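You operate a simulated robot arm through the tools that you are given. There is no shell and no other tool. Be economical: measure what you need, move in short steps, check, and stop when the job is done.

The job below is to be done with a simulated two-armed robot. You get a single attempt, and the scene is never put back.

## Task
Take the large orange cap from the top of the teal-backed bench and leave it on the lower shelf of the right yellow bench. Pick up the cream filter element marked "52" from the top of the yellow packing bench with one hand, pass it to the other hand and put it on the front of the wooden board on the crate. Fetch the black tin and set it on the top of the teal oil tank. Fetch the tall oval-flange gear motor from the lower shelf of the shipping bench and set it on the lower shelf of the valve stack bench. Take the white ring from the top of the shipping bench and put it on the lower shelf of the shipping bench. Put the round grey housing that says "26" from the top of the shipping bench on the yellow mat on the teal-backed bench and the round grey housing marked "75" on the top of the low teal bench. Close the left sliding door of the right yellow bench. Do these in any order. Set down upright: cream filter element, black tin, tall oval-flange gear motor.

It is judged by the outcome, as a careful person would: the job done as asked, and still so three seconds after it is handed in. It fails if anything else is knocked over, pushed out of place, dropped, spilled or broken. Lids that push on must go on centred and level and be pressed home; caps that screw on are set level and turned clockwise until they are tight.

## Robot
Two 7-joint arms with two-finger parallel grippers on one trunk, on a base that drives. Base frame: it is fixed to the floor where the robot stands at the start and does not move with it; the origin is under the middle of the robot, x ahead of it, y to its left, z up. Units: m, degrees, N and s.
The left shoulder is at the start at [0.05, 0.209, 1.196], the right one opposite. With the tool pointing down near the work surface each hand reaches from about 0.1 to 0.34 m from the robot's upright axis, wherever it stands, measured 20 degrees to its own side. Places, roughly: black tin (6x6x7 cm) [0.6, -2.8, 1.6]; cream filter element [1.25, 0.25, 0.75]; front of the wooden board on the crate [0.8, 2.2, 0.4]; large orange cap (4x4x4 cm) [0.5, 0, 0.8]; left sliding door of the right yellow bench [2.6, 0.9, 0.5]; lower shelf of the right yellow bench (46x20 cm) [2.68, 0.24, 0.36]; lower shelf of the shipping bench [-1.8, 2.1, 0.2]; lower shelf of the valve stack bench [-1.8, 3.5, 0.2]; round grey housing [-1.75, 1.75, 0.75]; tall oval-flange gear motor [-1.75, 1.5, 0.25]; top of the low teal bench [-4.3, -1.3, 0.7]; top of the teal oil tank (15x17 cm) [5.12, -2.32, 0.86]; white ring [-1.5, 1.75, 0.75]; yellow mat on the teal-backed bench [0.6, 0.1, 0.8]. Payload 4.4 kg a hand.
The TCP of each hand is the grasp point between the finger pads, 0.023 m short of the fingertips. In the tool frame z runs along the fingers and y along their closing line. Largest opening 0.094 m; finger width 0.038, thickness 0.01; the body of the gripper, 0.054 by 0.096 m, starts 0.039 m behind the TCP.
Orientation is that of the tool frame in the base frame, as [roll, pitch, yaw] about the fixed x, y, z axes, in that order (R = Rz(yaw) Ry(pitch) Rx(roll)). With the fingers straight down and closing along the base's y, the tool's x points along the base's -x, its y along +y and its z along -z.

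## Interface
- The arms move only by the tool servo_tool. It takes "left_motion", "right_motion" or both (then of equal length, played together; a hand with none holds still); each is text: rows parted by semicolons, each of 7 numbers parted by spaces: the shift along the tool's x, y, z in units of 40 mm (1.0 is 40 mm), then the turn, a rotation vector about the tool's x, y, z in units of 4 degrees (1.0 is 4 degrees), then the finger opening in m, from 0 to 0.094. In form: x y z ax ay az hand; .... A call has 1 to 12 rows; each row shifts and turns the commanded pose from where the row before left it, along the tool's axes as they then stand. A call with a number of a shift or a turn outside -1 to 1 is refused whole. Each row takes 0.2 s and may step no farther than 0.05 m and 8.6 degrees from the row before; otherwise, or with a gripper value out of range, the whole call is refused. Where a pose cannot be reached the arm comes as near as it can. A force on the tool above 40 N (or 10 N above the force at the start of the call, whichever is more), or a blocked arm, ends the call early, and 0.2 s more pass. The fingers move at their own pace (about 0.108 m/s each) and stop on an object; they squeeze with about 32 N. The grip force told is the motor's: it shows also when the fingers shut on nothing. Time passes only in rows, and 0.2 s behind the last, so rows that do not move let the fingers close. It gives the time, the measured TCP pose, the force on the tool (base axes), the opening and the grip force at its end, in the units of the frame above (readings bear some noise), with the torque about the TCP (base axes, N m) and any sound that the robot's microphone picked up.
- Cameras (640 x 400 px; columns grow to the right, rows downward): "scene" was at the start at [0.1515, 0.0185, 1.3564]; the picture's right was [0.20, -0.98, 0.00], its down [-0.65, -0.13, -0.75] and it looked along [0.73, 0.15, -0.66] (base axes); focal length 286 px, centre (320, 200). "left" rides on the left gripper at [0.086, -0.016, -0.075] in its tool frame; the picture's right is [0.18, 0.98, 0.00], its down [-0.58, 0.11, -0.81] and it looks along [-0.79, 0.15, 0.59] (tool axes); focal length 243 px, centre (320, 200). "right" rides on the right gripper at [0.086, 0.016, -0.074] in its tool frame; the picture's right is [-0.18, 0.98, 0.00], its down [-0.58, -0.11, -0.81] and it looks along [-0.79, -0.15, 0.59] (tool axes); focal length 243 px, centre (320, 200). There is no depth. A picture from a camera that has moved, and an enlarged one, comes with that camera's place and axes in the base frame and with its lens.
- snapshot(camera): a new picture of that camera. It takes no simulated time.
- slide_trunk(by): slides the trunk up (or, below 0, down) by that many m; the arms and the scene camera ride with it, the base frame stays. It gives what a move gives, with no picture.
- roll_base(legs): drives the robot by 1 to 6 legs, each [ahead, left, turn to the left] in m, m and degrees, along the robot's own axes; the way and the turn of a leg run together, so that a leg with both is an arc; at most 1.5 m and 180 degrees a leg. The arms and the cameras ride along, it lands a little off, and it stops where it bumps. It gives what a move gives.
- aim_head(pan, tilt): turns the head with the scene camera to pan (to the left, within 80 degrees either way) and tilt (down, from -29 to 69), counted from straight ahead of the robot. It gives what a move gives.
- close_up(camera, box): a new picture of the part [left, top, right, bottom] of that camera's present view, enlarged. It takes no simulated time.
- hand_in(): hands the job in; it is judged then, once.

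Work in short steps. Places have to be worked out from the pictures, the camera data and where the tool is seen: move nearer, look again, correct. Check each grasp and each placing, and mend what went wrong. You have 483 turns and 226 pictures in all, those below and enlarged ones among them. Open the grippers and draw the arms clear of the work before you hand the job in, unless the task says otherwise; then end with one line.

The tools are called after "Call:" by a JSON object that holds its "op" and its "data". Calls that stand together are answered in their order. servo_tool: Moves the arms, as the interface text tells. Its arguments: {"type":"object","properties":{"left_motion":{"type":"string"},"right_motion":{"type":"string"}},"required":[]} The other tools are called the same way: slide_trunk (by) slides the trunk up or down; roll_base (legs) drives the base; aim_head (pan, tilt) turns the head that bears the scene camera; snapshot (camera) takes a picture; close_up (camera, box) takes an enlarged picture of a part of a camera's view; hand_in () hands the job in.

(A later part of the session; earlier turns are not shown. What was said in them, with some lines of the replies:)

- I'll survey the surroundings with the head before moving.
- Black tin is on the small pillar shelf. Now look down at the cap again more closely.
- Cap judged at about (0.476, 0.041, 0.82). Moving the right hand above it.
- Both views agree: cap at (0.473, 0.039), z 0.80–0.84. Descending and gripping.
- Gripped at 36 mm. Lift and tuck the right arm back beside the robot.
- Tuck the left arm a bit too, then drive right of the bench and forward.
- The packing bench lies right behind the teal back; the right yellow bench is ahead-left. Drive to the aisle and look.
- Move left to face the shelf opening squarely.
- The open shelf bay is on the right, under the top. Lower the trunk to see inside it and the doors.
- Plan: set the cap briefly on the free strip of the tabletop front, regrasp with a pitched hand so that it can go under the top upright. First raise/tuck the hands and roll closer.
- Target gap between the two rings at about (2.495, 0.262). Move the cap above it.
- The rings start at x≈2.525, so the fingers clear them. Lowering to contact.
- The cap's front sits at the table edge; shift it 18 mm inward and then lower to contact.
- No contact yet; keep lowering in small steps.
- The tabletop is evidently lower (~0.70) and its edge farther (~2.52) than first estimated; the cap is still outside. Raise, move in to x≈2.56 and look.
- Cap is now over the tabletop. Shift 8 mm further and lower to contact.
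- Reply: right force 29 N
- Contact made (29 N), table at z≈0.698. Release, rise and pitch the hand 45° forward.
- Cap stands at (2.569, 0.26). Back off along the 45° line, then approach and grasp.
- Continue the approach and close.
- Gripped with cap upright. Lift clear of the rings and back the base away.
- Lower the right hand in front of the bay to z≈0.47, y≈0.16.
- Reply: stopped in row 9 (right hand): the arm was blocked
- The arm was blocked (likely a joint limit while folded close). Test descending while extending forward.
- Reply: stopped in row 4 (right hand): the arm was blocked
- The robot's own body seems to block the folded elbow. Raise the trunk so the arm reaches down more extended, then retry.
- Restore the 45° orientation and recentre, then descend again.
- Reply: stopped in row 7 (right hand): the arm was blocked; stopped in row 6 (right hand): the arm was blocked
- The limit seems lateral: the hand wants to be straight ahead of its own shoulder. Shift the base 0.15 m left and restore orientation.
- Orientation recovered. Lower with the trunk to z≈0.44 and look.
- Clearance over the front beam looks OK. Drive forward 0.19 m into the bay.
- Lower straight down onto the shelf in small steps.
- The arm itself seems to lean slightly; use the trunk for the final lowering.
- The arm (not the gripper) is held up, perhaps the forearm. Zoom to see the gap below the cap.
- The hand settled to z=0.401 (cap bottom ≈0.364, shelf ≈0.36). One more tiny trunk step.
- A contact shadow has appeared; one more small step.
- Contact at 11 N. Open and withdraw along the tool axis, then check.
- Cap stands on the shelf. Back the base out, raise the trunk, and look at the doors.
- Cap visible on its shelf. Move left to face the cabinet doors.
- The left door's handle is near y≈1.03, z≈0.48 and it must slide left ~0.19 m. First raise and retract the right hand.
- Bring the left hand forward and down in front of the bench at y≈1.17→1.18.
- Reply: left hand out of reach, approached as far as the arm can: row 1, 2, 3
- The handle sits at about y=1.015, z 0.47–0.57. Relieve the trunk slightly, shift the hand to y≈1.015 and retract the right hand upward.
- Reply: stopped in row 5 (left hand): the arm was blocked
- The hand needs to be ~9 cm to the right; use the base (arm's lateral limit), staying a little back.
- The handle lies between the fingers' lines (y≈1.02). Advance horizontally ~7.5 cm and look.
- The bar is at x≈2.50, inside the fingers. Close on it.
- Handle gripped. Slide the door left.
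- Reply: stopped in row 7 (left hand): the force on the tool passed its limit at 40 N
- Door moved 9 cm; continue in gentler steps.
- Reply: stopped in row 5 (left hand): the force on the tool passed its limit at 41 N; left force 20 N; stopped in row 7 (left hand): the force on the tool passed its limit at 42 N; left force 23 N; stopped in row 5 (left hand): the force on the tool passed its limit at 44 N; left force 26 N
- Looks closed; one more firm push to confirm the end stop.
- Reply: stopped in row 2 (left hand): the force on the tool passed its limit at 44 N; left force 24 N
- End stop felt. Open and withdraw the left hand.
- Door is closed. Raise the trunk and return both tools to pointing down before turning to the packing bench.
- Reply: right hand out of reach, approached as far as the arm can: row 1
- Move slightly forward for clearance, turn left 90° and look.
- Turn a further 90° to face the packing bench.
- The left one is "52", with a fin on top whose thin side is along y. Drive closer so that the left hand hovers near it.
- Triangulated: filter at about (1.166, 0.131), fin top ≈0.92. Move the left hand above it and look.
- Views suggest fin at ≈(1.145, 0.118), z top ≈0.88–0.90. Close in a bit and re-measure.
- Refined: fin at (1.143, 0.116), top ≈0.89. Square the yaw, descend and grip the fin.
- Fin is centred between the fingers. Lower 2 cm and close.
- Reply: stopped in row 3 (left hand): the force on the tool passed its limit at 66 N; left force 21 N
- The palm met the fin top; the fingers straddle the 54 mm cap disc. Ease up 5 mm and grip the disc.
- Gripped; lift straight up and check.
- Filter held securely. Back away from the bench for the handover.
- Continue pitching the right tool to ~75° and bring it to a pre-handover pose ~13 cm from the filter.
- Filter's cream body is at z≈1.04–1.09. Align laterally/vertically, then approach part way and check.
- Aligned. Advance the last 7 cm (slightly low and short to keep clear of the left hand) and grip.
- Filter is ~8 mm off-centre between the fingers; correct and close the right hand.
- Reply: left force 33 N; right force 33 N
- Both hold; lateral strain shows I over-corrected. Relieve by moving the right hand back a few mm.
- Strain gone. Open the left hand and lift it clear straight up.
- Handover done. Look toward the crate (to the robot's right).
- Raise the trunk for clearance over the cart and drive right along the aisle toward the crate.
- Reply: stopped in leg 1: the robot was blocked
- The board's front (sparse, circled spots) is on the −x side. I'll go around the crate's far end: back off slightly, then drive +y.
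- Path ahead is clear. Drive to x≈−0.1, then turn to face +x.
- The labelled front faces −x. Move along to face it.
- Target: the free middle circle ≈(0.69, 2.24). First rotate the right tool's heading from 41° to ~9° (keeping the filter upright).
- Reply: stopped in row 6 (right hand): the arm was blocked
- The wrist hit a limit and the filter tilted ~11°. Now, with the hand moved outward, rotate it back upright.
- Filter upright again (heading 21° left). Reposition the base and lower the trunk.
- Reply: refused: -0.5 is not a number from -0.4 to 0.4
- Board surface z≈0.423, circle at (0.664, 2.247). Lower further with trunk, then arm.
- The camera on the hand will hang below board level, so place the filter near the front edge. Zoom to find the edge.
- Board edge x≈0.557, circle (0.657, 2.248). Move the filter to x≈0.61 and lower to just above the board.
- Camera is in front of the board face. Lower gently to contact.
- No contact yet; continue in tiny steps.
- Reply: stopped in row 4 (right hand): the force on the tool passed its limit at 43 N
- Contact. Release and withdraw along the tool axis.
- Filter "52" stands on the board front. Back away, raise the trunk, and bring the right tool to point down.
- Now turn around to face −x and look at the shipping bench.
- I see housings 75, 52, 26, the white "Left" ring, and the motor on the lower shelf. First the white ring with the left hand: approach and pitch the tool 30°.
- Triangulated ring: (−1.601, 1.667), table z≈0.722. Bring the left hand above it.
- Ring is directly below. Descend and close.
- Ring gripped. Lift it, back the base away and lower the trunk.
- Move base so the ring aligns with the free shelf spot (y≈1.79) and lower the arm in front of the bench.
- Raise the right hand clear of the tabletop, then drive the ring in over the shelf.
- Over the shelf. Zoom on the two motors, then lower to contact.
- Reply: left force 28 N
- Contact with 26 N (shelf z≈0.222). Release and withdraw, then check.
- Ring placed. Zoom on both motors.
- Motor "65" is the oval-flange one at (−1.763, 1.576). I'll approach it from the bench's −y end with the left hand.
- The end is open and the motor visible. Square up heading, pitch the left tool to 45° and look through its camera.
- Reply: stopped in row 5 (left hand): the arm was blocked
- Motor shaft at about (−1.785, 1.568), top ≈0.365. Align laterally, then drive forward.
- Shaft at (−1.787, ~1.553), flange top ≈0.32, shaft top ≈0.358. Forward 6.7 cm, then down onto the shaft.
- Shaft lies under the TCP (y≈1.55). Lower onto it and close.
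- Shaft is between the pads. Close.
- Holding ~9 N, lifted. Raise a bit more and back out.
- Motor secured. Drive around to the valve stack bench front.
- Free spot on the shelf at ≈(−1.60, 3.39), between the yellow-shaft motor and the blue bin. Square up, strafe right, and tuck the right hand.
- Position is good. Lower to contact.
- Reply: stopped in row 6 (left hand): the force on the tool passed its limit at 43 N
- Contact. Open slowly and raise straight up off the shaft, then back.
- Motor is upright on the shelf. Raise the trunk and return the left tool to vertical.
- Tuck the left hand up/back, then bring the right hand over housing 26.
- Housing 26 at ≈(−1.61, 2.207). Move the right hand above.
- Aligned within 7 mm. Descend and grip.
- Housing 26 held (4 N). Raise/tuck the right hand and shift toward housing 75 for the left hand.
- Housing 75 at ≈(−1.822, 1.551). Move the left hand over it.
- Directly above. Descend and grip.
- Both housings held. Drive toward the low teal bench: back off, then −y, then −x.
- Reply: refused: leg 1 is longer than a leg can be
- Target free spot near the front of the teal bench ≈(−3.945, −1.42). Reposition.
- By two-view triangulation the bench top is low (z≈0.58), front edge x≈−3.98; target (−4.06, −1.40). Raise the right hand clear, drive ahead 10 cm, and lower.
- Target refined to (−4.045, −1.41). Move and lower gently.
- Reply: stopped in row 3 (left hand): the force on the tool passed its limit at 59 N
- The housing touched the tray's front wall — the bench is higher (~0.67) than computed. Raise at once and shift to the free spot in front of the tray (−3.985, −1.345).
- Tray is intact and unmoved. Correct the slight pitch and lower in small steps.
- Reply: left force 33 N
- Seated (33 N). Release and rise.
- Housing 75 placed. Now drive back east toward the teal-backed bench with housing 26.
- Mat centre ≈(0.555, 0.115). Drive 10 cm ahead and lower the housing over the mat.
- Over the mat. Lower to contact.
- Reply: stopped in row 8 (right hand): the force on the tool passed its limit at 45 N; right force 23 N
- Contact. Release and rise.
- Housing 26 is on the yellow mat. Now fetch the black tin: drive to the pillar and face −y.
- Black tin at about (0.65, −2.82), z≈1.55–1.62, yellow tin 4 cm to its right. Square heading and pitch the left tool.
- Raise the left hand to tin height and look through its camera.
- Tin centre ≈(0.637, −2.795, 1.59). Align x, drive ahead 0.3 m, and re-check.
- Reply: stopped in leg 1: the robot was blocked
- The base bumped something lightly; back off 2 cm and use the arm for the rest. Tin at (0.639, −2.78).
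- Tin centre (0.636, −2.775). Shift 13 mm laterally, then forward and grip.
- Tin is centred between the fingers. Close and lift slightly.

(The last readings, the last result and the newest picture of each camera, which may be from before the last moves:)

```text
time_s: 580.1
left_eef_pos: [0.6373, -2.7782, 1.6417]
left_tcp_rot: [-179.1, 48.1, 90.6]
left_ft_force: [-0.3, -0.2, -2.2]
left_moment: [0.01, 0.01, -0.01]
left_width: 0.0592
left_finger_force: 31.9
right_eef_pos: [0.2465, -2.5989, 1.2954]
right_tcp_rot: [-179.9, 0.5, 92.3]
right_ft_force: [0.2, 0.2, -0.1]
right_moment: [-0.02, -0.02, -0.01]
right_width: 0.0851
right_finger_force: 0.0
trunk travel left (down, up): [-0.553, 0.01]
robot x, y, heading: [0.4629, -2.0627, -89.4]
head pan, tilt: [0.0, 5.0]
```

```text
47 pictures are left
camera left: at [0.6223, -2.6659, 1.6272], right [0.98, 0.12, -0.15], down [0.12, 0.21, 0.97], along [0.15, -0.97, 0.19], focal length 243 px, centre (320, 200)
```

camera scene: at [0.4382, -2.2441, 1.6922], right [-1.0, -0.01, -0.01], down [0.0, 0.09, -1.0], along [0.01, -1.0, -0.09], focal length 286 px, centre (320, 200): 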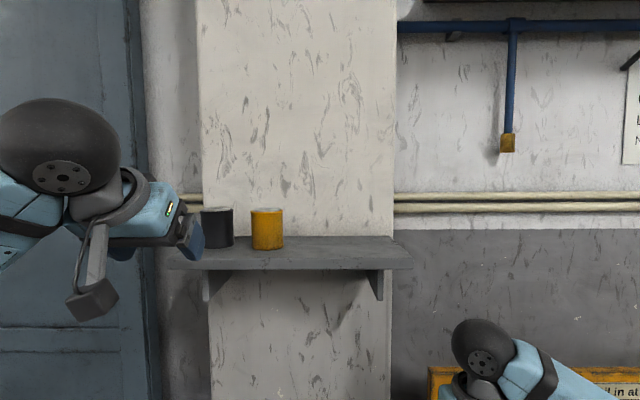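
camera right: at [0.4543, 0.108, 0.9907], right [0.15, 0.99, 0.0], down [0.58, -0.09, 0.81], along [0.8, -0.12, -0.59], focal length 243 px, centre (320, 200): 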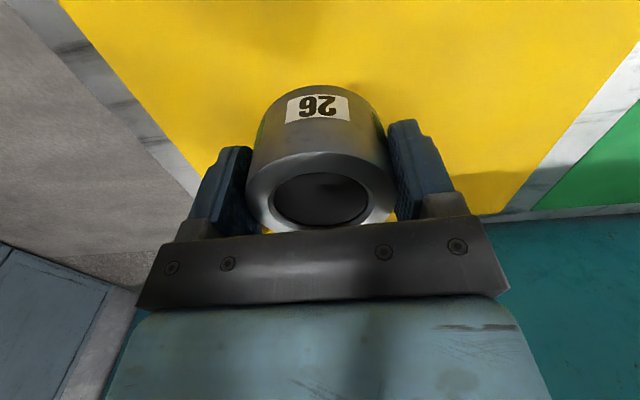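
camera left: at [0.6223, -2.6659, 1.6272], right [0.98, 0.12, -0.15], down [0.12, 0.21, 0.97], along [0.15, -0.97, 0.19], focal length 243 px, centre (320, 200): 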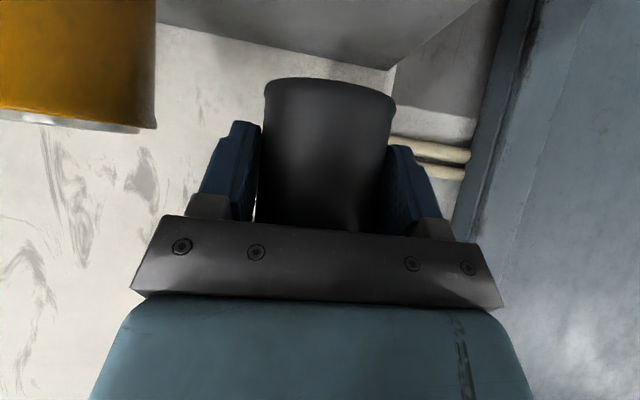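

Tin held. Back off and check the neighbouring yellow bench I may have touched.

Call:
{"op": "roll_base", "data": {"legs": [[-0.4, 0, 0]]}}

Call:
{"op": "aim_head", "data": {"pan": -30, "tilt": 40}}

Call:
{"op": "snapshot", "data": {"camera": "scene"}}

```text
time_s: 582.6
left_eef_pos: [0.6294, -2.3846, 1.6397]
left_tcp_rot: [-179.0, 48.1, 90.3]
left_ft_force: [0.2, -0.6, -2.9]
left_moment: [0.03, -0.01, -0.02]
left_width: 0.0593
left_finger_force: 32.0
right_eef_pos: [0.2407, -2.2022, 1.2945]
right_tcp_rot: [-180.0, 0.4, 91.9]
right_ft_force: [0.5, -0.3, -0.7]
right_moment: [0.0, -0.01, 0.0]
right_width: 0.0848
right_finger_force: 0.1
trunk travel left (down, up): [-0.553, 0.01]
robot x, y, heading: [0.4611, -1.6697, -90.1]
head pan, tilt: [0.0, 5.0]
```

```text
time_s: 583.6
left_eef_pos: [0.6292, -2.384, 1.6414]
left_tcp_rot: [-179.1, 48.1, 90.1]
left_ft_force: [-0.2, -0.1, -1.6]
left_moment: [0.04, -0.01, 0.0]
left_width: 0.0592
left_finger_force: 32.2
right_eef_pos: [0.2393, -2.2016, 1.2959]
right_tcp_rot: [-179.9, 0.4, 91.9]
right_ft_force: [0.0, 0.0, -1.0]
right_moment: [0.0, 0.01, 0.03]
right_width: 0.0851
right_finger_force: 0.0
trunk travel left (down, up): [-0.553, 0.01]
robot x, y, heading: [0.4604, -1.6701, -90.1]
head pan, tilt: [-30.0, 40.0]
```

```text
46 pictures are left
camera scene: at [0.4207, -1.8084, 1.6368], right [-0.87, 0.5, 0.0], down [0.32, 0.56, -0.77], along [-0.38, -0.66, -0.64], focal length 286 px, centre (320, 200)
```

scene: 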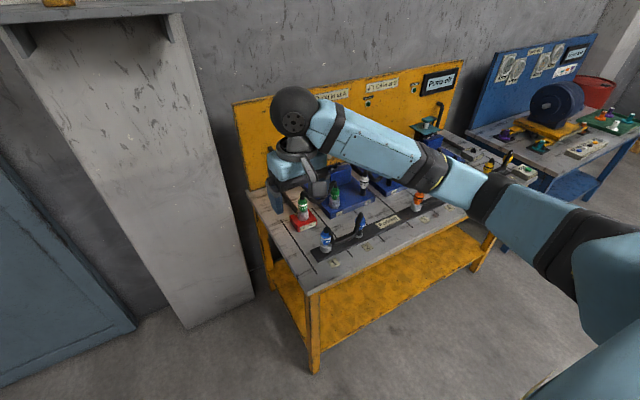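

Bench is undisturbed. Turn to +x and drive toward the oil tank.

Call:
{"op": "roll_base", "data": {"legs": [[0, 0, 90], [1.4, -0.2, 0], [1.2, 0, 0]]}}

Call:
{"op": "aim_head", "data": {"pan": 0, "tilt": 25}}

Call:
{"op": "snapshot", "data": {"camera": "scene"}}

```text
time_s: 600.2
left_eef_pos: [3.7957, -1.7763, 1.6417]
left_tcp_rot: [-179.0, 48.2, 178.8]
left_ft_force: [0.0, 0.0, -1.2]
left_moment: [-0.01, 0.0, -0.02]
left_width: 0.0591
left_finger_force: 32.0
right_eef_pos: [3.6032, -2.1603, 1.2962]
right_tcp_rot: [-180.0, 0.5, -179.6]
right_ft_force: [-0.5, -0.8, -0.9]
right_moment: [-0.02, 0.0, 0.02]
right_width: 0.0849
right_finger_force: 0.2
trunk travel left (down, up): [-0.553, 0.01]
robot x, y, heading: [3.0821, -1.9284, -1.3]
head pan, tilt: [-30.0, 40.0]
```

```text
time_s: 601.1
left_eef_pos: [3.795, -1.7756, 1.6416]
left_tcp_rot: [-178.9, 48.1, 178.8]
left_ft_force: [0.2, 0.3, -3.0]
left_moment: [0.01, 0.03, 0.02]
left_width: 0.0592
left_finger_force: 31.5
right_eef_pos: [3.6041, -2.1606, 1.295]
right_tcp_rot: [-179.9, 0.5, -179.4]
right_ft_force: [-0.2, 1.1, 0.2]
right_moment: [-0.01, 0.0, 0.01]
right_width: 0.0849
right_finger_force: 0.0
trunk travel left (down, up): [-0.553, 0.01]
robot x, y, heading: [3.0773, -1.9271, -1.3]
head pan, tilt: [0.0, 25.0]
```

```text
45 pictures are left
camera scene: at [3.2388, -1.9281, 1.66], right [-0.02, -1.0, 0.0], down [-0.42, 0.01, -0.91], along [0.91, -0.02, -0.42], focal length 286 px, centre (320, 200)
```

scene: 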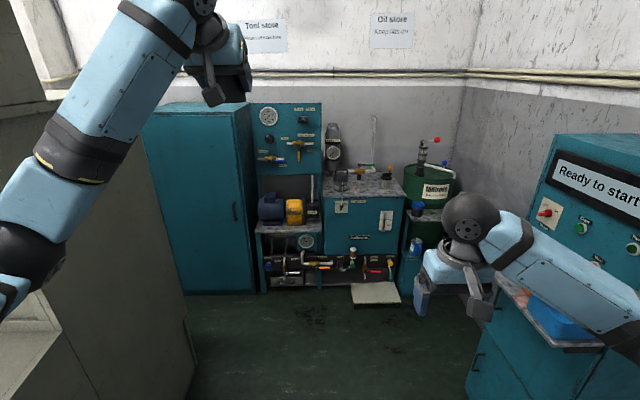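

Call:
{"op": "close_up", "data": {"camera": "scene", "box": [250, 130, 470, 290]}}

```text
2.50 times, centred on (360, 210) of scene
camera zoom: at [3.2388, -1.9281, 1.66], right [-0.02, -1.0, 0.0], down [-0.42, 0.01, -0.91], along [0.91, -0.02, -0.42], focal length 714 px, centre (220, 175)
```

zoom: 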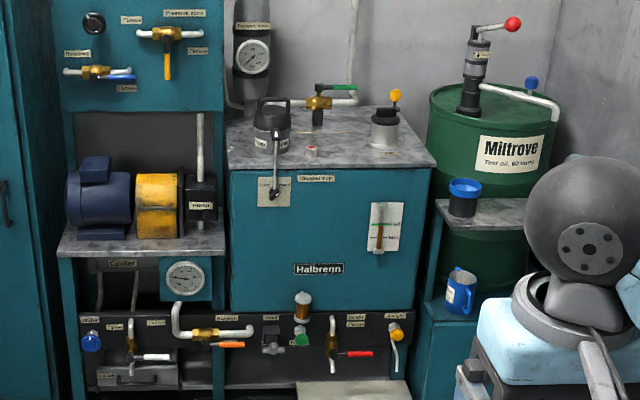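

The tank top's free area is around (5.15, −2.29). I'll approach diagonally (heading ≈ −38°) to avoid the right-hand panel.

Call:
{"op": "roll_base", "data": {"legs": [[0, 0, -37], [0.95, 0.72, 0]]}}

Call:
{"op": "aim_head", "data": {"pan": 5, "tilt": 42}}

Call:
{"op": "snapshot", "data": {"camera": "scene"}}

```text
time_s: 609.6
left_eef_pos: [4.9407, -2.2496, 1.6409]
left_tcp_rot: [-179.2, 48.1, 142.1]
left_ft_force: [-0.8, 0.5, -2.3]
left_moment: [0.01, -0.01, 0.01]
left_width: 0.0594
left_finger_force: 31.4
right_eef_pos: [4.5552, -2.4441, 1.2951]
right_tcp_rot: [-180.0, 0.5, 143.7]
right_ft_force: [0.1, -0.2, 0.4]
right_moment: [0.04, -0.02, 0.01]
right_width: 0.0848
right_finger_force: 0.0
trunk travel left (down, up): [-0.553, 0.01]
robot x, y, heading: [4.2753, -1.9447, -37.9]
head pan, tilt: [0.0, 25.0]
```

```text
time_s: 610.4
left_eef_pos: [4.941, -2.2497, 1.641]
left_tcp_rot: [-179.0, 48.1, 142.1]
left_ft_force: [0.5, 0.7, -2.0]
left_moment: [-0.03, 0.01, -0.01]
left_width: 0.0593
left_finger_force: 31.9
right_eef_pos: [4.5579, -2.4434, 1.2955]
right_tcp_rot: [-180.0, 0.3, 143.7]
right_ft_force: [-0.1, -0.6, 0.1]
right_moment: [-0.04, 0.0, 0.0]
right_width: 0.0851
right_finger_force: 0.1
trunk travel left (down, up): [-0.553, 0.01]
robot x, y, heading: [4.277, -1.9398, -38.1]
head pan, tilt: [5.0, 42.0]
```

```text
43 pictures are left
camera scene: at [4.4006, -2.026, 1.6338], right [-0.55, -0.84, 0.0], down [-0.56, 0.37, -0.74], along [0.62, -0.41, -0.67], focal length 286 px, centre (320, 200)
```

scene: 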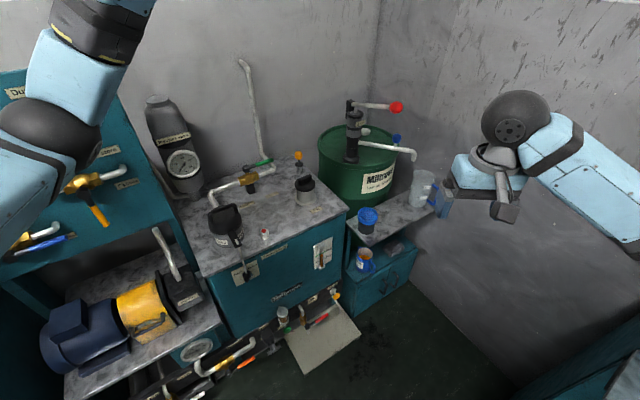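

Target for the tin: (5.10, −2.345), clear of the red plug and filler cap. Move in and lower the trunk.

Call:
{"op": "roll_base", "data": {"legs": [[0.18, 0.02, 0]]}}

Call:
{"op": "slide_trunk", "data": {"by": -0.4}}

Call:
{"op": "snapshot", "data": {"camera": "scene"}}

Call:
{"op": "snapshot", "data": {"camera": "left"}}

```text
time_s: 611.9
left_eef_pos: [5.0899, -2.3421, 1.6434]
left_tcp_rot: [-179.1, 48.2, 142.0]
left_ft_force: [-0.6, 0.3, -2.4]
left_moment: [0.01, 0.04, 0.0]
left_width: 0.0591
left_finger_force: 32.2
right_eef_pos: [4.7057, -2.5359, 1.296]
right_tcp_rot: [-179.9, 0.6, 143.7]
right_ft_force: [-0.6, -0.4, 0.0]
right_moment: [-0.01, -0.04, -0.04]
right_width: 0.085
right_finger_force: 0.0
trunk travel left (down, up): [-0.553, 0.01]
robot x, y, heading: [4.4269, -2.0347, -38.2]
head pan, tilt: [5.0, 42.0]
```

```text
time_s: 615.8
left_eef_pos: [5.0917, -2.3438, 1.2415]
left_tcp_rot: [-179.0, 48.2, 142.0]
left_ft_force: [-0.1, -0.4, -2.1]
left_moment: [0.02, -0.02, 0.01]
left_width: 0.0588
left_finger_force: 32.2
right_eef_pos: [4.708, -2.5385, 0.8958]
right_tcp_rot: [-180.0, 0.5, 143.6]
right_ft_force: [0.6, 0.6, -0.5]
right_moment: [0.02, 0.01, 0.0]
right_width: 0.0848
right_finger_force: 0.1
trunk travel left (down, up): [-0.153, 0.41]
robot x, y, heading: [4.4288, -2.0325, -38.3]
head pan, tilt: [5.0, 42.0]
```

```text
42 pictures are left
camera scene: at [4.5511, -2.1192, 1.2338], right [-0.55, -0.84, 0.0], down [-0.56, 0.37, -0.74], along [0.62, -0.41, -0.67], focal length 286 px, centre (320, 200)
```

scene: 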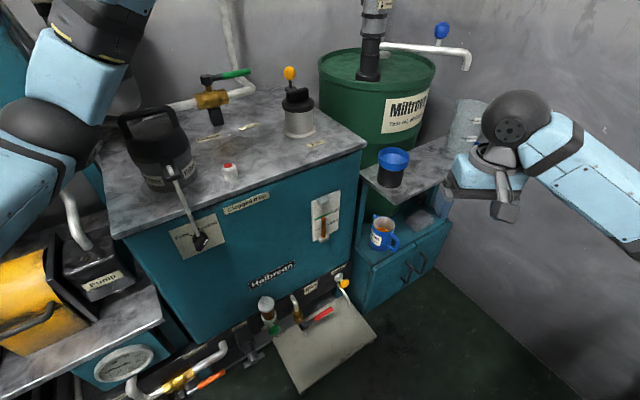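

```text
41 pictures are left
camera left: at [4.9939, -2.2864, 1.2275], right [0.52, 0.84, -0.15], down [-0.09, 0.23, 0.97], along [0.85, -0.49, 0.19], focal length 243 px, centre (320, 200)
```

left: 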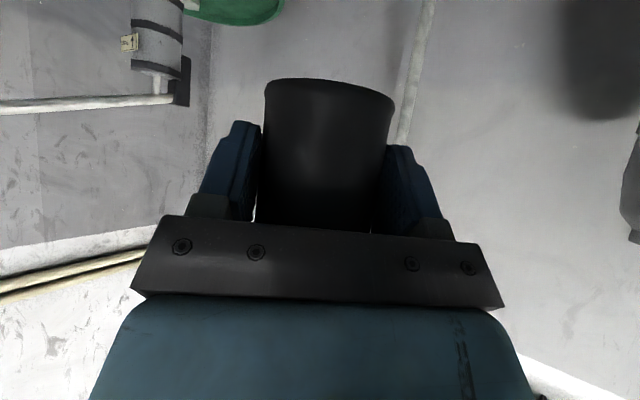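

Refined spot (5.098, −2.315). Move and lower the tin to just above the tank top.

Call:
{"op": "servo_tool", "data": {"left_motion": "0.22 0.33 -0.24 0 0 0 0; 0 0.33 0 0 0 0 0; 0.72 0 0.65 0 0 0 0; 0.72 0 0.65 0 0 0 0; 0.72 0 0.65 0 0 0 0; 0.72 0 0.65 0 0 0 0; 0.72 0 0.65 0 0 0 0; 0.72 0 0.65 0 0 0 0; 0.72 0 0.65 0 0 0 0; 0 0 0 0 0 0 0"}}

Call:
{"op": "snapshot", "data": {"camera": "left"}}

Call:
{"op": "snapshot", "data": {"camera": "scene"}}

```text
time_s: 618.0
left_eef_pos: [5.0817, -2.3116, 0.9895]
left_tcp_rot: [-179.4, 50.0, 141.7]
left_ft_force: [0.8, 0.1, -2.7]
left_moment: [0.04, -0.02, -0.02]
left_width: 0.0591
left_finger_force: 32.0
right_eef_pos: [4.6971, -2.5318, 0.9042]
right_tcp_rot: [179.8, 1.6, 143.7]
right_ft_force: [-0.4, -0.4, -0.7]
right_moment: [0.0, 0.01, 0.01]
right_width: 0.085
right_finger_force: 0.0
trunk travel left (down, up): [-0.153, 0.41]
robot x, y, heading: [4.4263, -2.0294, -38.2]
head pan, tilt: [5.0, 42.0]
```

```text
40 pictures are left
camera left: at [4.9846, -2.2544, 0.9724], right [0.52, 0.84, -0.15], down [-0.12, 0.24, 0.96], along [0.84, -0.49, 0.22], focal length 243 px, centre (320, 200)
```

left: 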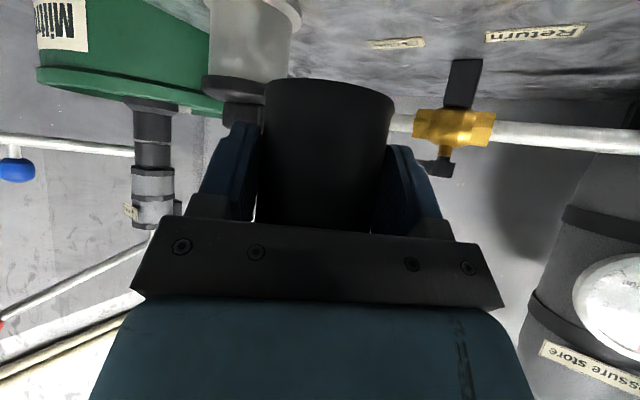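

```text
39 pictures are left
camera scene: at [4.5349, -2.1123, 1.2367], right [-0.55, -0.84, 0.0], down [-0.55, 0.36, -0.75], along [0.63, -0.41, -0.66], focal length 286 px, centre (320, 200)
```

scene: 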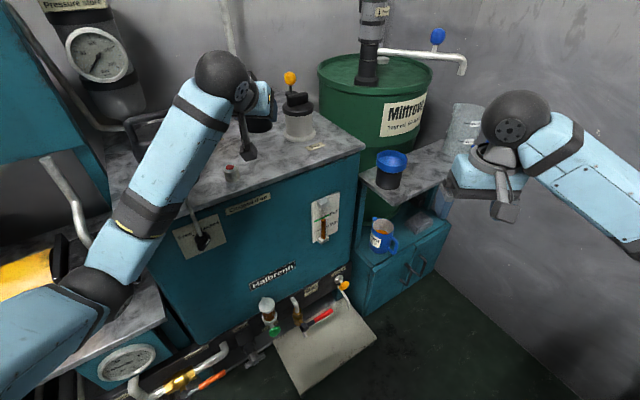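

The robot is leaning—the left forearm/elbow is probably touching the pump bench. Raise immediately.

Call:
{"op": "servo_tool", "data": {"left_motion": "-0.72 0 -0.65 0 0 0 0; -0.72 0 -0.65 0 0 0 0; -0.72 0 -0.65 0 0 0 0; 0 0 0 0 0 0 0"}}

Call:
{"op": "aim_head", "data": {"pan": 25, "tilt": 50}}

Call:
{"op": "snapshot", "data": {"camera": "scene"}}

```text
time_s: 619.0
left_eef_pos: [5.087, -2.3047, 1.0992]
left_tcp_rot: [-179.3, 48.9, 142.2]
left_ft_force: [0.3, -0.7, -2.6]
left_moment: [0.01, 0.03, -0.01]
left_width: 0.0593
left_finger_force: 32.2
right_eef_pos: [4.7011, -2.5297, 0.9053]
right_tcp_rot: [180.0, 1.4, 143.9]
right_ft_force: [0.1, 0.5, 0.2]
right_moment: [0.02, 0.01, 0.01]
right_width: 0.0849
right_finger_force: 0.0
trunk travel left (down, up): [-0.153, 0.41]
robot x, y, heading: [4.427, -2.0331, -37.9]
head pan, tilt: [5.0, 42.0]
```

```text
time_s: 619.8
left_eef_pos: [5.0862, -2.3037, 1.1014]
left_tcp_rot: [-179.3, 49.2, 142.1]
left_ft_force: [-0.4, -0.2, -2.1]
left_moment: [0.03, 0.0, 0.0]
left_width: 0.0593
left_finger_force: 31.8
right_eef_pos: [4.7018, -2.5309, 0.9042]
right_tcp_rot: [-180.0, 1.4, 143.8]
right_ft_force: [0.1, -0.6, 0.7]
right_moment: [0.0, -0.01, -0.02]
right_width: 0.085
right_finger_force: 0.0
trunk travel left (down, up): [-0.153, 0.41]
robot x, y, heading: [4.4252, -2.0342, -37.9]
head pan, tilt: [25.0, 50.0]
```

```text
38 pictures are left
camera scene: at [4.5428, -2.0824, 1.2253], right [-0.22, -0.97, 0.01], down [-0.74, 0.17, -0.66], along [0.64, -0.15, -0.76], focal length 286 px, centre (320, 200)
```

scene: 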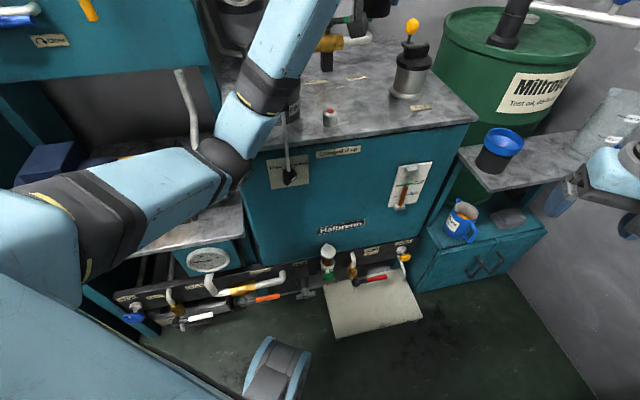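

Still leaning; raise the trunk straight up to free the arm.

Call:
{"op": "slide_trunk", "data": {"by": 0.2}}

Call:
{"op": "aim_head", "data": {"pan": 15, "tilt": 45}}

Call:
{"op": "snapshot", "data": {"camera": "scene"}}

```text
time_s: 622.0
left_eef_pos: [5.0952, -2.3159, 1.2858]
left_tcp_rot: [-179.0, 48.1, 142.0]
left_ft_force: [-0.4, -0.3, -2.6]
left_moment: [0.01, 0.02, 0.0]
left_width: 0.0592
left_finger_force: 32.4
right_eef_pos: [4.7074, -2.5367, 1.0954]
right_tcp_rot: [-180.0, 0.5, 143.7]
right_ft_force: [1.0, 0.2, 0.2]
right_moment: [0.02, 0.0, -0.03]
right_width: 0.0851
right_finger_force: 0.1
trunk travel left (down, up): [-0.353, 0.21]
robot x, y, heading: [4.4265, -2.0347, -38.3]
head pan, tilt: [25.0, 50.0]
```

```text
time_s: 622.7
left_eef_pos: [5.0948, -2.3146, 1.2862]
left_tcp_rot: [-179.0, 48.1, 142.0]
left_ft_force: [-0.1, 0.4, -2.5]
left_moment: [0.03, 0.01, 0.0]
left_width: 0.059
left_finger_force: 31.5
right_eef_pos: [4.7083, -2.5364, 1.0964]
right_tcp_rot: [180.0, 0.4, 143.7]
right_ft_force: [-0.4, -0.1, 0.9]
right_moment: [0.0, 0.02, 0.04]
right_width: 0.085
right_finger_force: 0.1
trunk travel left (down, up): [-0.353, 0.21]
robot x, y, heading: [4.4297, -2.032, -38.3]
head pan, tilt: [15.0, 45.0]
```

```text
37 pictures are left
camera scene: at [4.5559, -2.1055, 1.4295], right [-0.39, -0.92, 0.0], down [-0.65, 0.28, -0.71], along [0.65, -0.28, -0.71], focal length 286 px, centre (320, 200)
```

scene: 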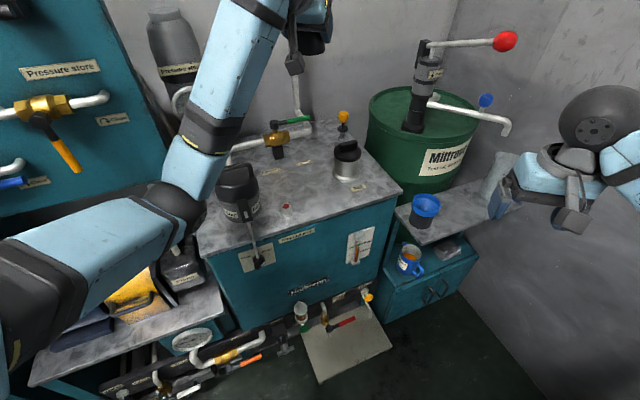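

Freed; equipment looks intact. Re-approach with heading ≈ −20° so that the left elbow stays clear of the pump bench.

Call:
{"op": "roll_base", "data": {"legs": [[-0.1, 0, 0], [0, 0, 18], [0.1, -0.25, 0]]}}

Call:
{"op": "aim_head", "data": {"pan": 10, "tilt": 42}}

Call:
{"op": "snapshot", "data": {"camera": "scene"}}

```text
time_s: 627.3
left_eef_pos: [5.077, -2.3018, 1.2869]
left_tcp_rot: [-178.9, 48.3, 160.6]
left_ft_force: [0.2, 0.1, -1.9]
left_moment: [0.01, -0.03, 0.0]
left_width: 0.0593
left_finger_force: 32.3
right_eef_pos: [4.7785, -2.635, 1.0952]
right_tcp_rot: [180.0, 0.6, 162.2]
right_ft_force: [-0.4, 0.0, 0.5]
right_moment: [-0.03, 0.02, -0.04]
right_width: 0.0852
right_finger_force: 0.0
trunk travel left (down, up): [-0.353, 0.21]
robot x, y, heading: [4.3543, -2.2456, -19.7]
head pan, tilt: [15.0, 45.0]
```

```text
time_s: 628.0
left_eef_pos: [5.0773, -2.3005, 1.2871]
left_tcp_rot: [-179.0, 48.2, 160.5]
left_ft_force: [-0.5, -1.0, -1.6]
left_moment: [0.01, 0.0, 0.0]
left_width: 0.0589
left_finger_force: 32.3
right_eef_pos: [4.7785, -2.6339, 1.0948]
right_tcp_rot: [-180.0, 0.5, 162.0]
right_ft_force: [-0.3, 0.3, -0.6]
right_moment: [0.01, -0.01, -0.02]
right_width: 0.0852
right_finger_force: 0.0
trunk travel left (down, up): [-0.353, 0.21]
robot x, y, heading: [4.3527, -2.2431, -19.5]
head pan, tilt: [10.0, 42.0]
```

```text
36 pictures are left
camera scene: at [4.501, -2.2809, 1.4338], right [-0.17, -0.99, 0.0], down [-0.66, 0.11, -0.74], along [0.73, -0.12, -0.67], focal length 286 px, centre (320, 200)
```

scene: 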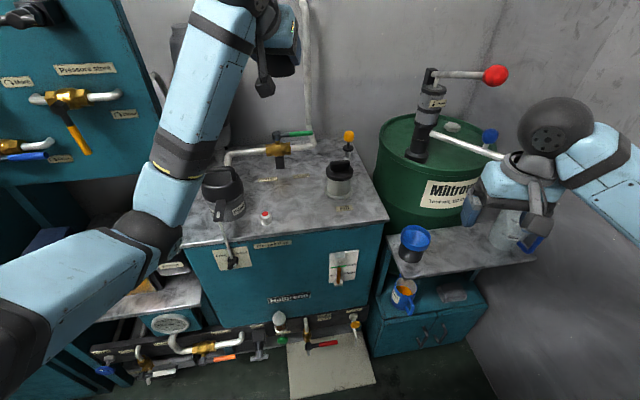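

Target (5.075, −2.325). Shift slightly right and lower in stages, watching for lean.

Call:
{"op": "servo_tool", "data": {"left_motion": "0 -0.6 0 0 0 0 0; 0.72 0 0.65 0 0 0 0; 0.72 0 0.65 0 0 0 0; 0.72 0 0.65 0 0 0 0; 0.72 0 0.65 0 0 0 0; 0 0 0 0 0 0 0"}}

Call:
{"op": "snapshot", "data": {"camera": "scene"}}

```text
time_s: 629.4
left_eef_pos: [5.069, -2.3239, 1.13]
left_tcp_rot: [-179.1, 48.2, 160.4]
left_ft_force: [-0.4, -0.6, -1.5]
left_moment: [0.0, 0.0, 0.01]
left_width: 0.0593
left_finger_force: 31.9
right_eef_pos: [4.7786, -2.6349, 1.096]
right_tcp_rot: [-180.0, 0.5, 162.1]
right_ft_force: [-0.5, -0.5, -0.1]
right_moment: [-0.01, -0.03, 0.02]
right_width: 0.085
right_finger_force: 0.0
trunk travel left (down, up): [-0.353, 0.21]
robot x, y, heading: [4.3519, -2.2427, -19.8]
head pan, tilt: [10.0, 42.0]
```

```text
35 pictures are left
camera scene: at [4.5008, -2.2811, 1.4338], right [-0.17, -0.99, 0.0], down [-0.66, 0.11, -0.74], along [0.73, -0.12, -0.67], focal length 286 px, centre (320, 200)
```

scene: 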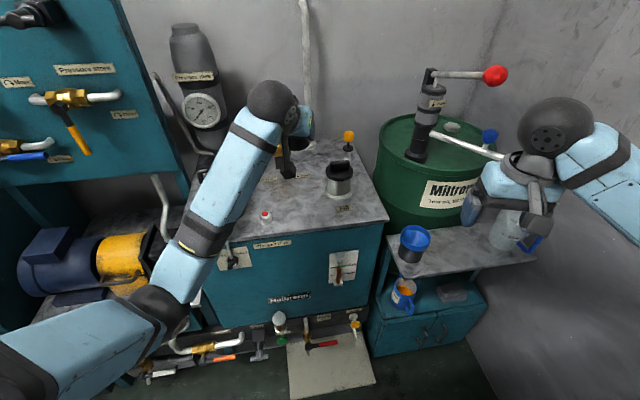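

No lean. Continue lowering.

Call:
{"op": "servo_tool", "data": {"left_motion": "0.67 0 0.6 0 0 0 0; 0.67 0 0.6 0 0 0 0; 0.67 0 0.6 0 0 0 0; 0.67 0 0.6 0 0 0 0; 0 0 0 0 0 0 0"}}

Call:
{"op": "snapshot", "data": {"camera": "scene"}}

Call:
{"op": "snapshot", "data": {"camera": "left"}}

```text
time_s: 630.6
left_eef_pos: [5.0699, -2.3259, 0.9876]
left_tcp_rot: [-179.1, 48.2, 160.6]
left_ft_force: [0.7, -0.1, -2.3]
left_moment: [0.03, 0.02, 0.01]
left_width: 0.0589
left_finger_force: 31.7
right_eef_pos: [4.7782, -2.6341, 1.0955]
right_tcp_rot: [-180.0, 0.4, 162.1]
right_ft_force: [0.0, 0.0, 0.2]
right_moment: [0.01, 0.01, 0.0]
right_width: 0.085
right_finger_force: 0.1
trunk travel left (down, up): [-0.353, 0.21]
robot x, y, heading: [4.3544, -2.2457, -19.9]
head pan, tilt: [10.0, 42.0]
```

```text
34 pictures are left
camera scene: at [4.5008, -2.2809, 1.4338], right [-0.17, -0.99, 0.0], down [-0.66, 0.11, -0.74], along [0.73, -0.12, -0.67], focal length 286 px, centre (320, 200)
```

scene: 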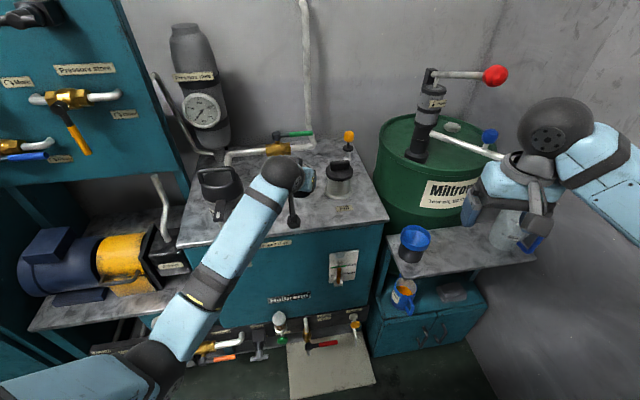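

```text
33 pictures are left
camera left: at [4.9587, -2.303, 0.9739], right [0.22, 0.96, -0.15], down [-0.16, 0.19, 0.97], along [0.96, -0.19, 0.19], focal length 243 px, centre (320, 200)
```

left: 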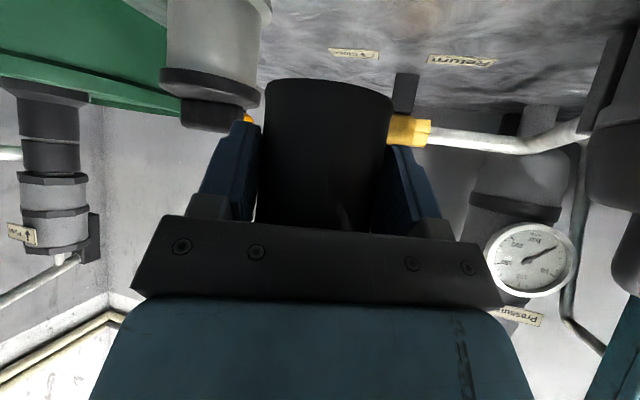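

Clear; lower the last centimetres to contact.

Call:
{"op": "servo_tool", "data": {"left_motion": "0.5 0 0.45 0 0 0 0; 0.35 0 0.31 0 0 0 0; 0.15 0 0.13 0 0 0 0; 0.08 0 0.07 0 0 0 0; 0.08 0 0.07 0 0 0 0; 0.08 0 0.07 0 0 0 0; 0.08 0 0.07 0 0 0 0; 0.08 0 0.07 0 0 0 0; 0 0 0 0 0 0 0"}}

Call:
{"op": "snapshot", "data": {"camera": "left"}}

Call:
{"op": "close_up", "data": {"camera": "scene", "box": [180, 120, 400, 260]}}

```text
time_s: 632.6
left_eef_pos: [5.0677, -2.3276, 0.9107]
left_tcp_rot: [-179.1, 48.2, 160.5]
left_ft_force: [-0.6, 0.5, -1.9]
left_moment: [0.01, 0.03, -0.02]
left_width: 0.0592
left_finger_force: 31.9
right_eef_pos: [4.779, -2.6359, 1.0938]
right_tcp_rot: [-180.0, 0.6, 162.0]
right_ft_force: [-0.1, -0.9, -0.1]
right_moment: [-0.02, -0.06, 0.04]
right_width: 0.0852
right_finger_force: 0.1
trunk travel left (down, up): [-0.353, 0.21]
robot x, y, heading: [4.3531, -2.2475, -19.8]
head pan, tilt: [10.0, 42.0]
```

```text
32 pictures are left
camera left: at [4.9565, -2.3048, 0.8981], right [0.22, 0.96, -0.15], down [-0.16, 0.19, 0.97], along [0.96, -0.19, 0.19], focal length 243 px, centre (320, 200)
```

left: 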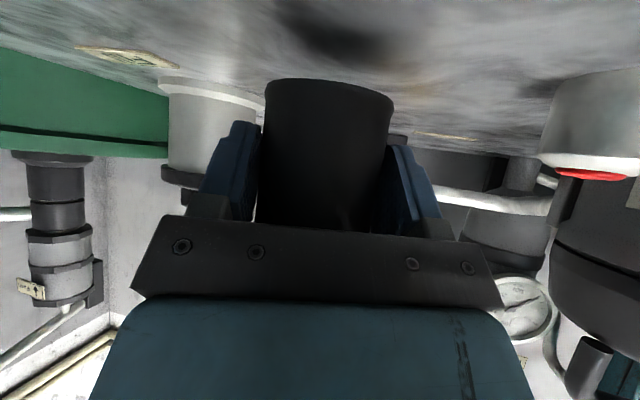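

```text
2.86 times, centred on (290, 190) of scene
camera zoom: at [4.501, -2.2808, 1.4338], right [-0.17, -0.99, 0.0], down [-0.66, 0.11, -0.74], along [0.73, -0.12, -0.67], focal length 816 px, centre (406, 229)
```

zoom: 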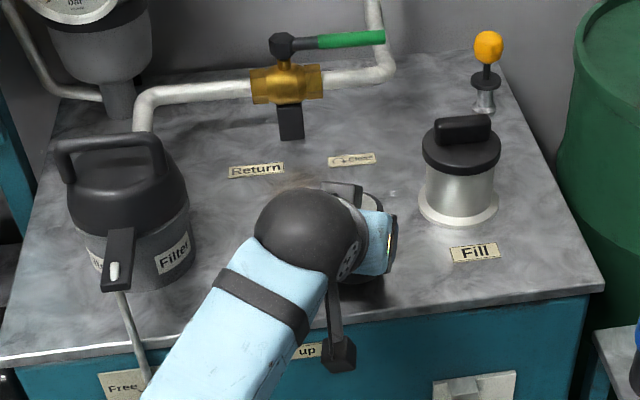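

Call:
{"op": "servo_tool", "data": {"left_motion": "0.08 0 0.07 0 0 0 0; 0.08 0 0.07 0 0 0 0; 0.08 0 0.07 0 0 0 0; 0.08 0 0.07 0 0 0 0; 0.06 0 0.05 0 0 0 0; 0.06 0 0.05 0 0 0 0; 0.06 0 0.05 0 0 0 0; 0 0 0 0 0 0 0"}}

Call:
{"op": "snapshot", "data": {"camera": "left"}}

```text
time_s: 634.3
left_eef_pos: [5.0686, -2.3275, 0.8953]
left_tcp_rot: [-178.8, 49.1, 160.6]
left_ft_force: [-0.2, 0.1, 14.3]
left_moment: [0.4, -0.13, 0.01]
left_width: 0.0594
left_finger_force: 31.4
right_eef_pos: [4.7783, -2.6343, 1.0951]
right_tcp_rot: [180.0, 0.5, 162.1]
right_ft_force: [0.4, 0.2, -0.1]
right_moment: [0.0, 0.04, 0.0]
right_width: 0.085
right_finger_force: 0.1
trunk travel left (down, up): [-0.353, 0.21]
robot x, y, heading: [4.3518, -2.2491, -19.7]
head pan, tilt: [10.0, 42.0]
stopped in row 8 (left hand): the force on the tool passed its limit at 41 N (the readings are from after the stop); the commanded pose is now the measured one
```

```text
30 pictures are left
camera left: at [4.9586, -2.3051, 0.8789], right [0.23, 0.96, -0.15], down [-0.17, 0.19, 0.97], along [0.96, -0.19, 0.21], focal length 243 px, centre (320, 200)
```

left: 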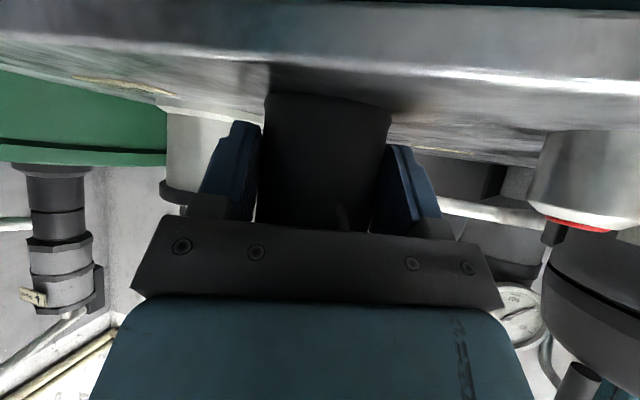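

Contact (tank top ≈0.853). Open and withdraw up and back along the tool axis.

Call:
{"op": "servo_tool", "data": {"left_motion": "0 0 0 0 0 0 0.068; 0 0 0 0 0 0 0.08; 0 0 0 0 0 0 0.08; -0.2 0 -0.4 0 0 0 0.08; -0.2 0 -0.8 0 0 0 0.08; -0.3 0 -0.8 0 0 0 0.08; -0.5 0 -0.7 0 0 0 0.08; -0.6 0 -0.6 0 0 0 0.08; 0 0 0 0 0 0 0.08"}}

Call:
{"op": "close_up", "data": {"camera": "scene", "box": [180, 120, 400, 260]}}

```text
time_s: 636.3
left_eef_pos: [5.0223, -2.3086, 1.0319]
left_tcp_rot: [-179.0, 48.7, 160.5]
left_ft_force: [0.0, 0.8, 0.2]
left_moment: [0.01, 0.0, 0.0]
left_width: 0.0799
left_finger_force: 0.0
right_eef_pos: [4.7786, -2.6333, 1.0954]
right_tcp_rot: [180.0, 0.4, 162.1]
right_ft_force: [0.6, -0.5, -0.7]
right_moment: [-0.01, 0.01, 0.0]
right_width: 0.0848
right_finger_force: 0.0
trunk travel left (down, up): [-0.353, 0.21]
robot x, y, heading: [4.3531, -2.2447, -19.9]
head pan, tilt: [10.0, 42.0]
```

```text
2.86 times, centred on (290, 190) of scene
camera zoom: at [4.5008, -2.2805, 1.4338], right [-0.17, -0.99, 0.0], down [-0.66, 0.11, -0.74], along [0.73, -0.13, -0.67], focal length 816 px, centre (406, 229)
```

zoom: 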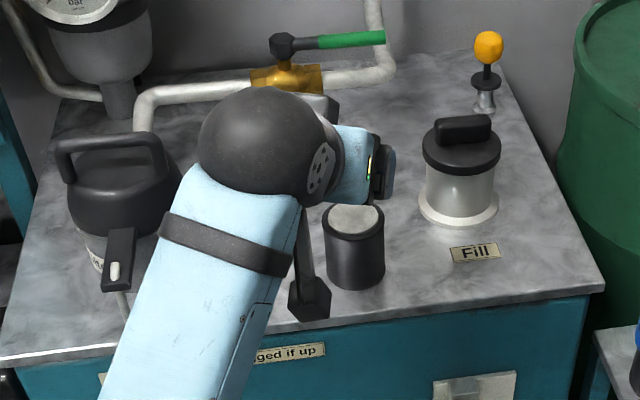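

Tin stands upright on the tank. Raise and back away, then verify.

Call:
{"op": "slide_trunk", "data": {"by": 0.2}}

Call:
{"op": "roll_base", "data": {"legs": [[-0.5, 0, 0]]}}

Call:
{"op": "snapshot", "data": {"camera": "scene"}}

```text
time_s: 638.5
left_eef_pos: [5.022, -2.3075, 1.2319]
left_tcp_rot: [-178.9, 48.8, 160.5]
left_ft_force: [-0.7, -0.1, 0.1]
left_moment: [0.01, -0.01, 0.01]
left_width: 0.0801
left_finger_force: 0.2
right_eef_pos: [4.7795, -2.6335, 1.2957]
right_tcp_rot: [-180.0, 0.6, 162.1]
right_ft_force: [-0.1, 0.2, 0.0]
right_moment: [-0.02, -0.01, -0.05]
right_width: 0.0852
right_finger_force: 0.1
trunk travel left (down, up): [-0.553, 0.01]
robot x, y, heading: [4.3559, -2.2467, -19.7]
head pan, tilt: [10.0, 42.0]
```

```text
time_s: 640.4
left_eef_pos: [4.7766, -2.1986, 1.2205]
left_tcp_rot: [-179.1, 47.9, 162.3]
left_ft_force: [-0.6, 0.6, -0.4]
left_moment: [-0.02, -0.02, 0.0]
left_width: 0.0798
left_finger_force: 0.1
right_eef_pos: [4.5494, -2.5232, 1.2945]
right_tcp_rot: [179.7, 0.5, 164.9]
right_ft_force: [0.5, -0.7, 0.2]
right_moment: [-0.02, -0.03, 0.03]
right_width: 0.0847
right_finger_force: 0.0
trunk travel left (down, up): [-0.553, 0.01]
robot x, y, heading: [4.0976, -2.153, -17.8]
head pan, tilt: [10.0, 42.0]
stopped in leg 1: the robot was blocked; the commanded pose is now the measured one
```

```text
28 pictures are left
camera scene: at [4.2606, -2.1895, 1.6312], right [-0.14, -0.99, 0.0], down [-0.67, 0.1, -0.73], along [0.73, -0.1, -0.68], focal length 286 px, centre (320, 200)
```

scene: 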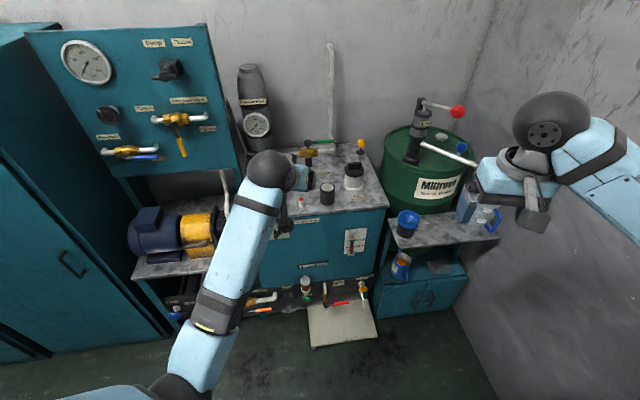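

Something at the right rear blocked the retreat (likely the arm touching the control panel). Ease forward and left, then look.

Call:
{"op": "roll_base", "data": {"legs": [[0.04, 0.1, 0], [0, 0.15, 0]]}}

Call:
{"op": "aim_head", "data": {"pan": -75, "tilt": 35}}

Call:
{"op": "snapshot", "data": {"camera": "scene"}}

```text
time_s: 643.5
left_eef_pos: [4.878, -1.9768, 1.2315]
left_tcp_rot: [-179.1, 48.7, 161.7]
left_ft_force: [-0.1, 1.6, -0.4]
left_moment: [0.0, -0.02, -0.01]
left_width: 0.0799
left_finger_force: 0.0
right_eef_pos: [4.647, -2.3015, 1.3014]
right_tcp_rot: [179.9, 1.1, 164.1]
right_ft_force: [0.2, 0.1, -0.3]
right_moment: [-0.04, 0.02, -0.04]
right_width: 0.085
right_finger_force: 0.1
trunk travel left (down, up): [-0.553, 0.01]
robot x, y, heading: [4.2053, -1.9305, -18.4]
head pan, tilt: [10.0, 42.0]
```

```text
time_s: 645.1
left_eef_pos: [4.879, -1.9767, 1.2301]
left_tcp_rot: [-179.1, 48.8, 161.9]
left_ft_force: [0.0, -1.0, 0.0]
left_moment: [0.01, -0.02, 0.02]
left_width: 0.0796
left_finger_force: 0.0
right_eef_pos: [4.646, -2.3016, 1.3004]
right_tcp_rot: [179.9, 1.3, 164.0]
right_ft_force: [0.4, -0.6, 0.7]
right_moment: [0.0, 0.03, -0.01]
right_width: 0.0848
right_finger_force: 0.1
trunk travel left (down, up): [-0.553, 0.01]
robot x, y, heading: [4.2068, -1.9297, -18.5]
head pan, tilt: [-75.0, 35.0]
```

```text
27 pictures are left
camera scene: at [4.269, -2.0366, 1.6443], right [-1.0, 0.06, 0.0], down [0.03, 0.57, -0.82], along [-0.05, -0.82, -0.57], focal length 286 px, centre (320, 200)
```

scene: 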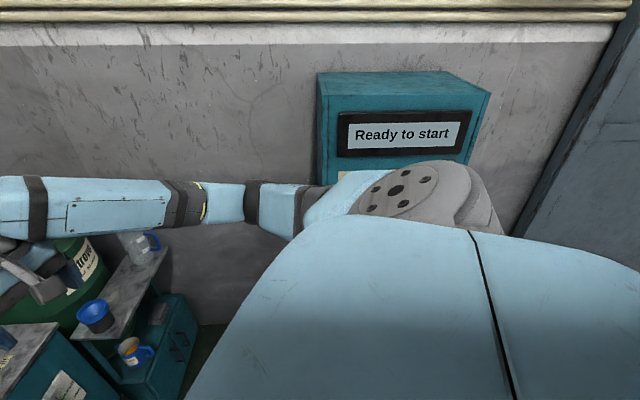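

Panel is intact. Back away to open floor.

Call:
{"op": "roll_base", "data": {"legs": [[-0.4, 0, 0]]}}

Call:
{"op": "aim_head", "data": {"pan": 0, "tilt": 30}}

Call:
{"op": "snapshot", "data": {"camera": "scene"}}

```text
time_s: 647.6
left_eef_pos: [4.4993, -1.8467, 1.2303]
left_tcp_rot: [-179.1, 48.6, 162.2]
left_ft_force: [0.4, 0.3, 0.4]
left_moment: [0.04, -0.04, -0.01]
left_width: 0.0802
left_finger_force: 0.1
right_eef_pos: [4.2685, -2.1744, 1.3019]
right_tcp_rot: [179.9, 1.1, 164.5]
right_ft_force: [-0.5, 1.2, 0.4]
right_moment: [0.02, 0.01, 0.0]
right_width: 0.0849
right_finger_force: 0.1
trunk travel left (down, up): [-0.553, 0.01]
robot x, y, heading: [3.8255, -1.8054, -17.8]
head pan, tilt: [-75.0, 35.0]
```

```text
time_s: 649.1
left_eef_pos: [4.4991, -1.8473, 1.2323]
left_tcp_rot: [-179.1, 48.6, 162.3]
left_ft_force: [0.2, 0.0, 0.7]
left_moment: [0.0, 0.0, -0.02]
left_width: 0.0802
left_finger_force: 0.1
right_eef_pos: [4.2699, -2.1744, 1.3012]
right_tcp_rot: [179.9, 1.3, 164.5]
right_ft_force: [-0.2, -0.4, 0.4]
right_moment: [-0.02, -0.02, -0.02]
right_width: 0.0851
right_finger_force: 0.1
trunk travel left (down, up): [-0.553, 0.01]
robot x, y, heading: [3.8259, -1.8032, -18.0]
head pan, tilt: [0.0, 30.0]
```

```text
26 pictures are left
camera scene: at [3.9799, -1.8514, 1.6521], right [-0.31, -0.95, 0.0], down [-0.48, 0.15, -0.87], along [0.82, -0.27, -0.5], focal length 286 px, centre (320, 200)
```

scene: 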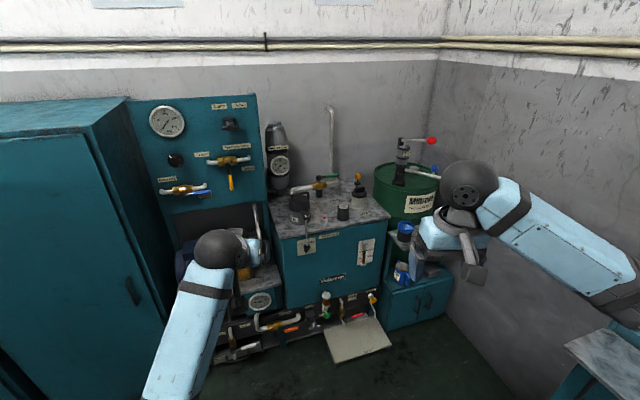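

The tin stands upright on the tank, and both grippers are open and clear of the work. Every item is placed, so I hand in.

Call:
{"op": "hand_in", "data": {}}

```text
The job is handed in.
```

All the items were placed as asked and the left sliding door was closed; I saw each one settled after I let go. The base was blocked by something three times (beside the crate, beside the yellow bench by the pillar and near the control panel), housing 75 pressed briefly on the wooden tray, and the left arm leaned on the equipment at the oil tank; the pictures I took showed nothing knocked over or moved.
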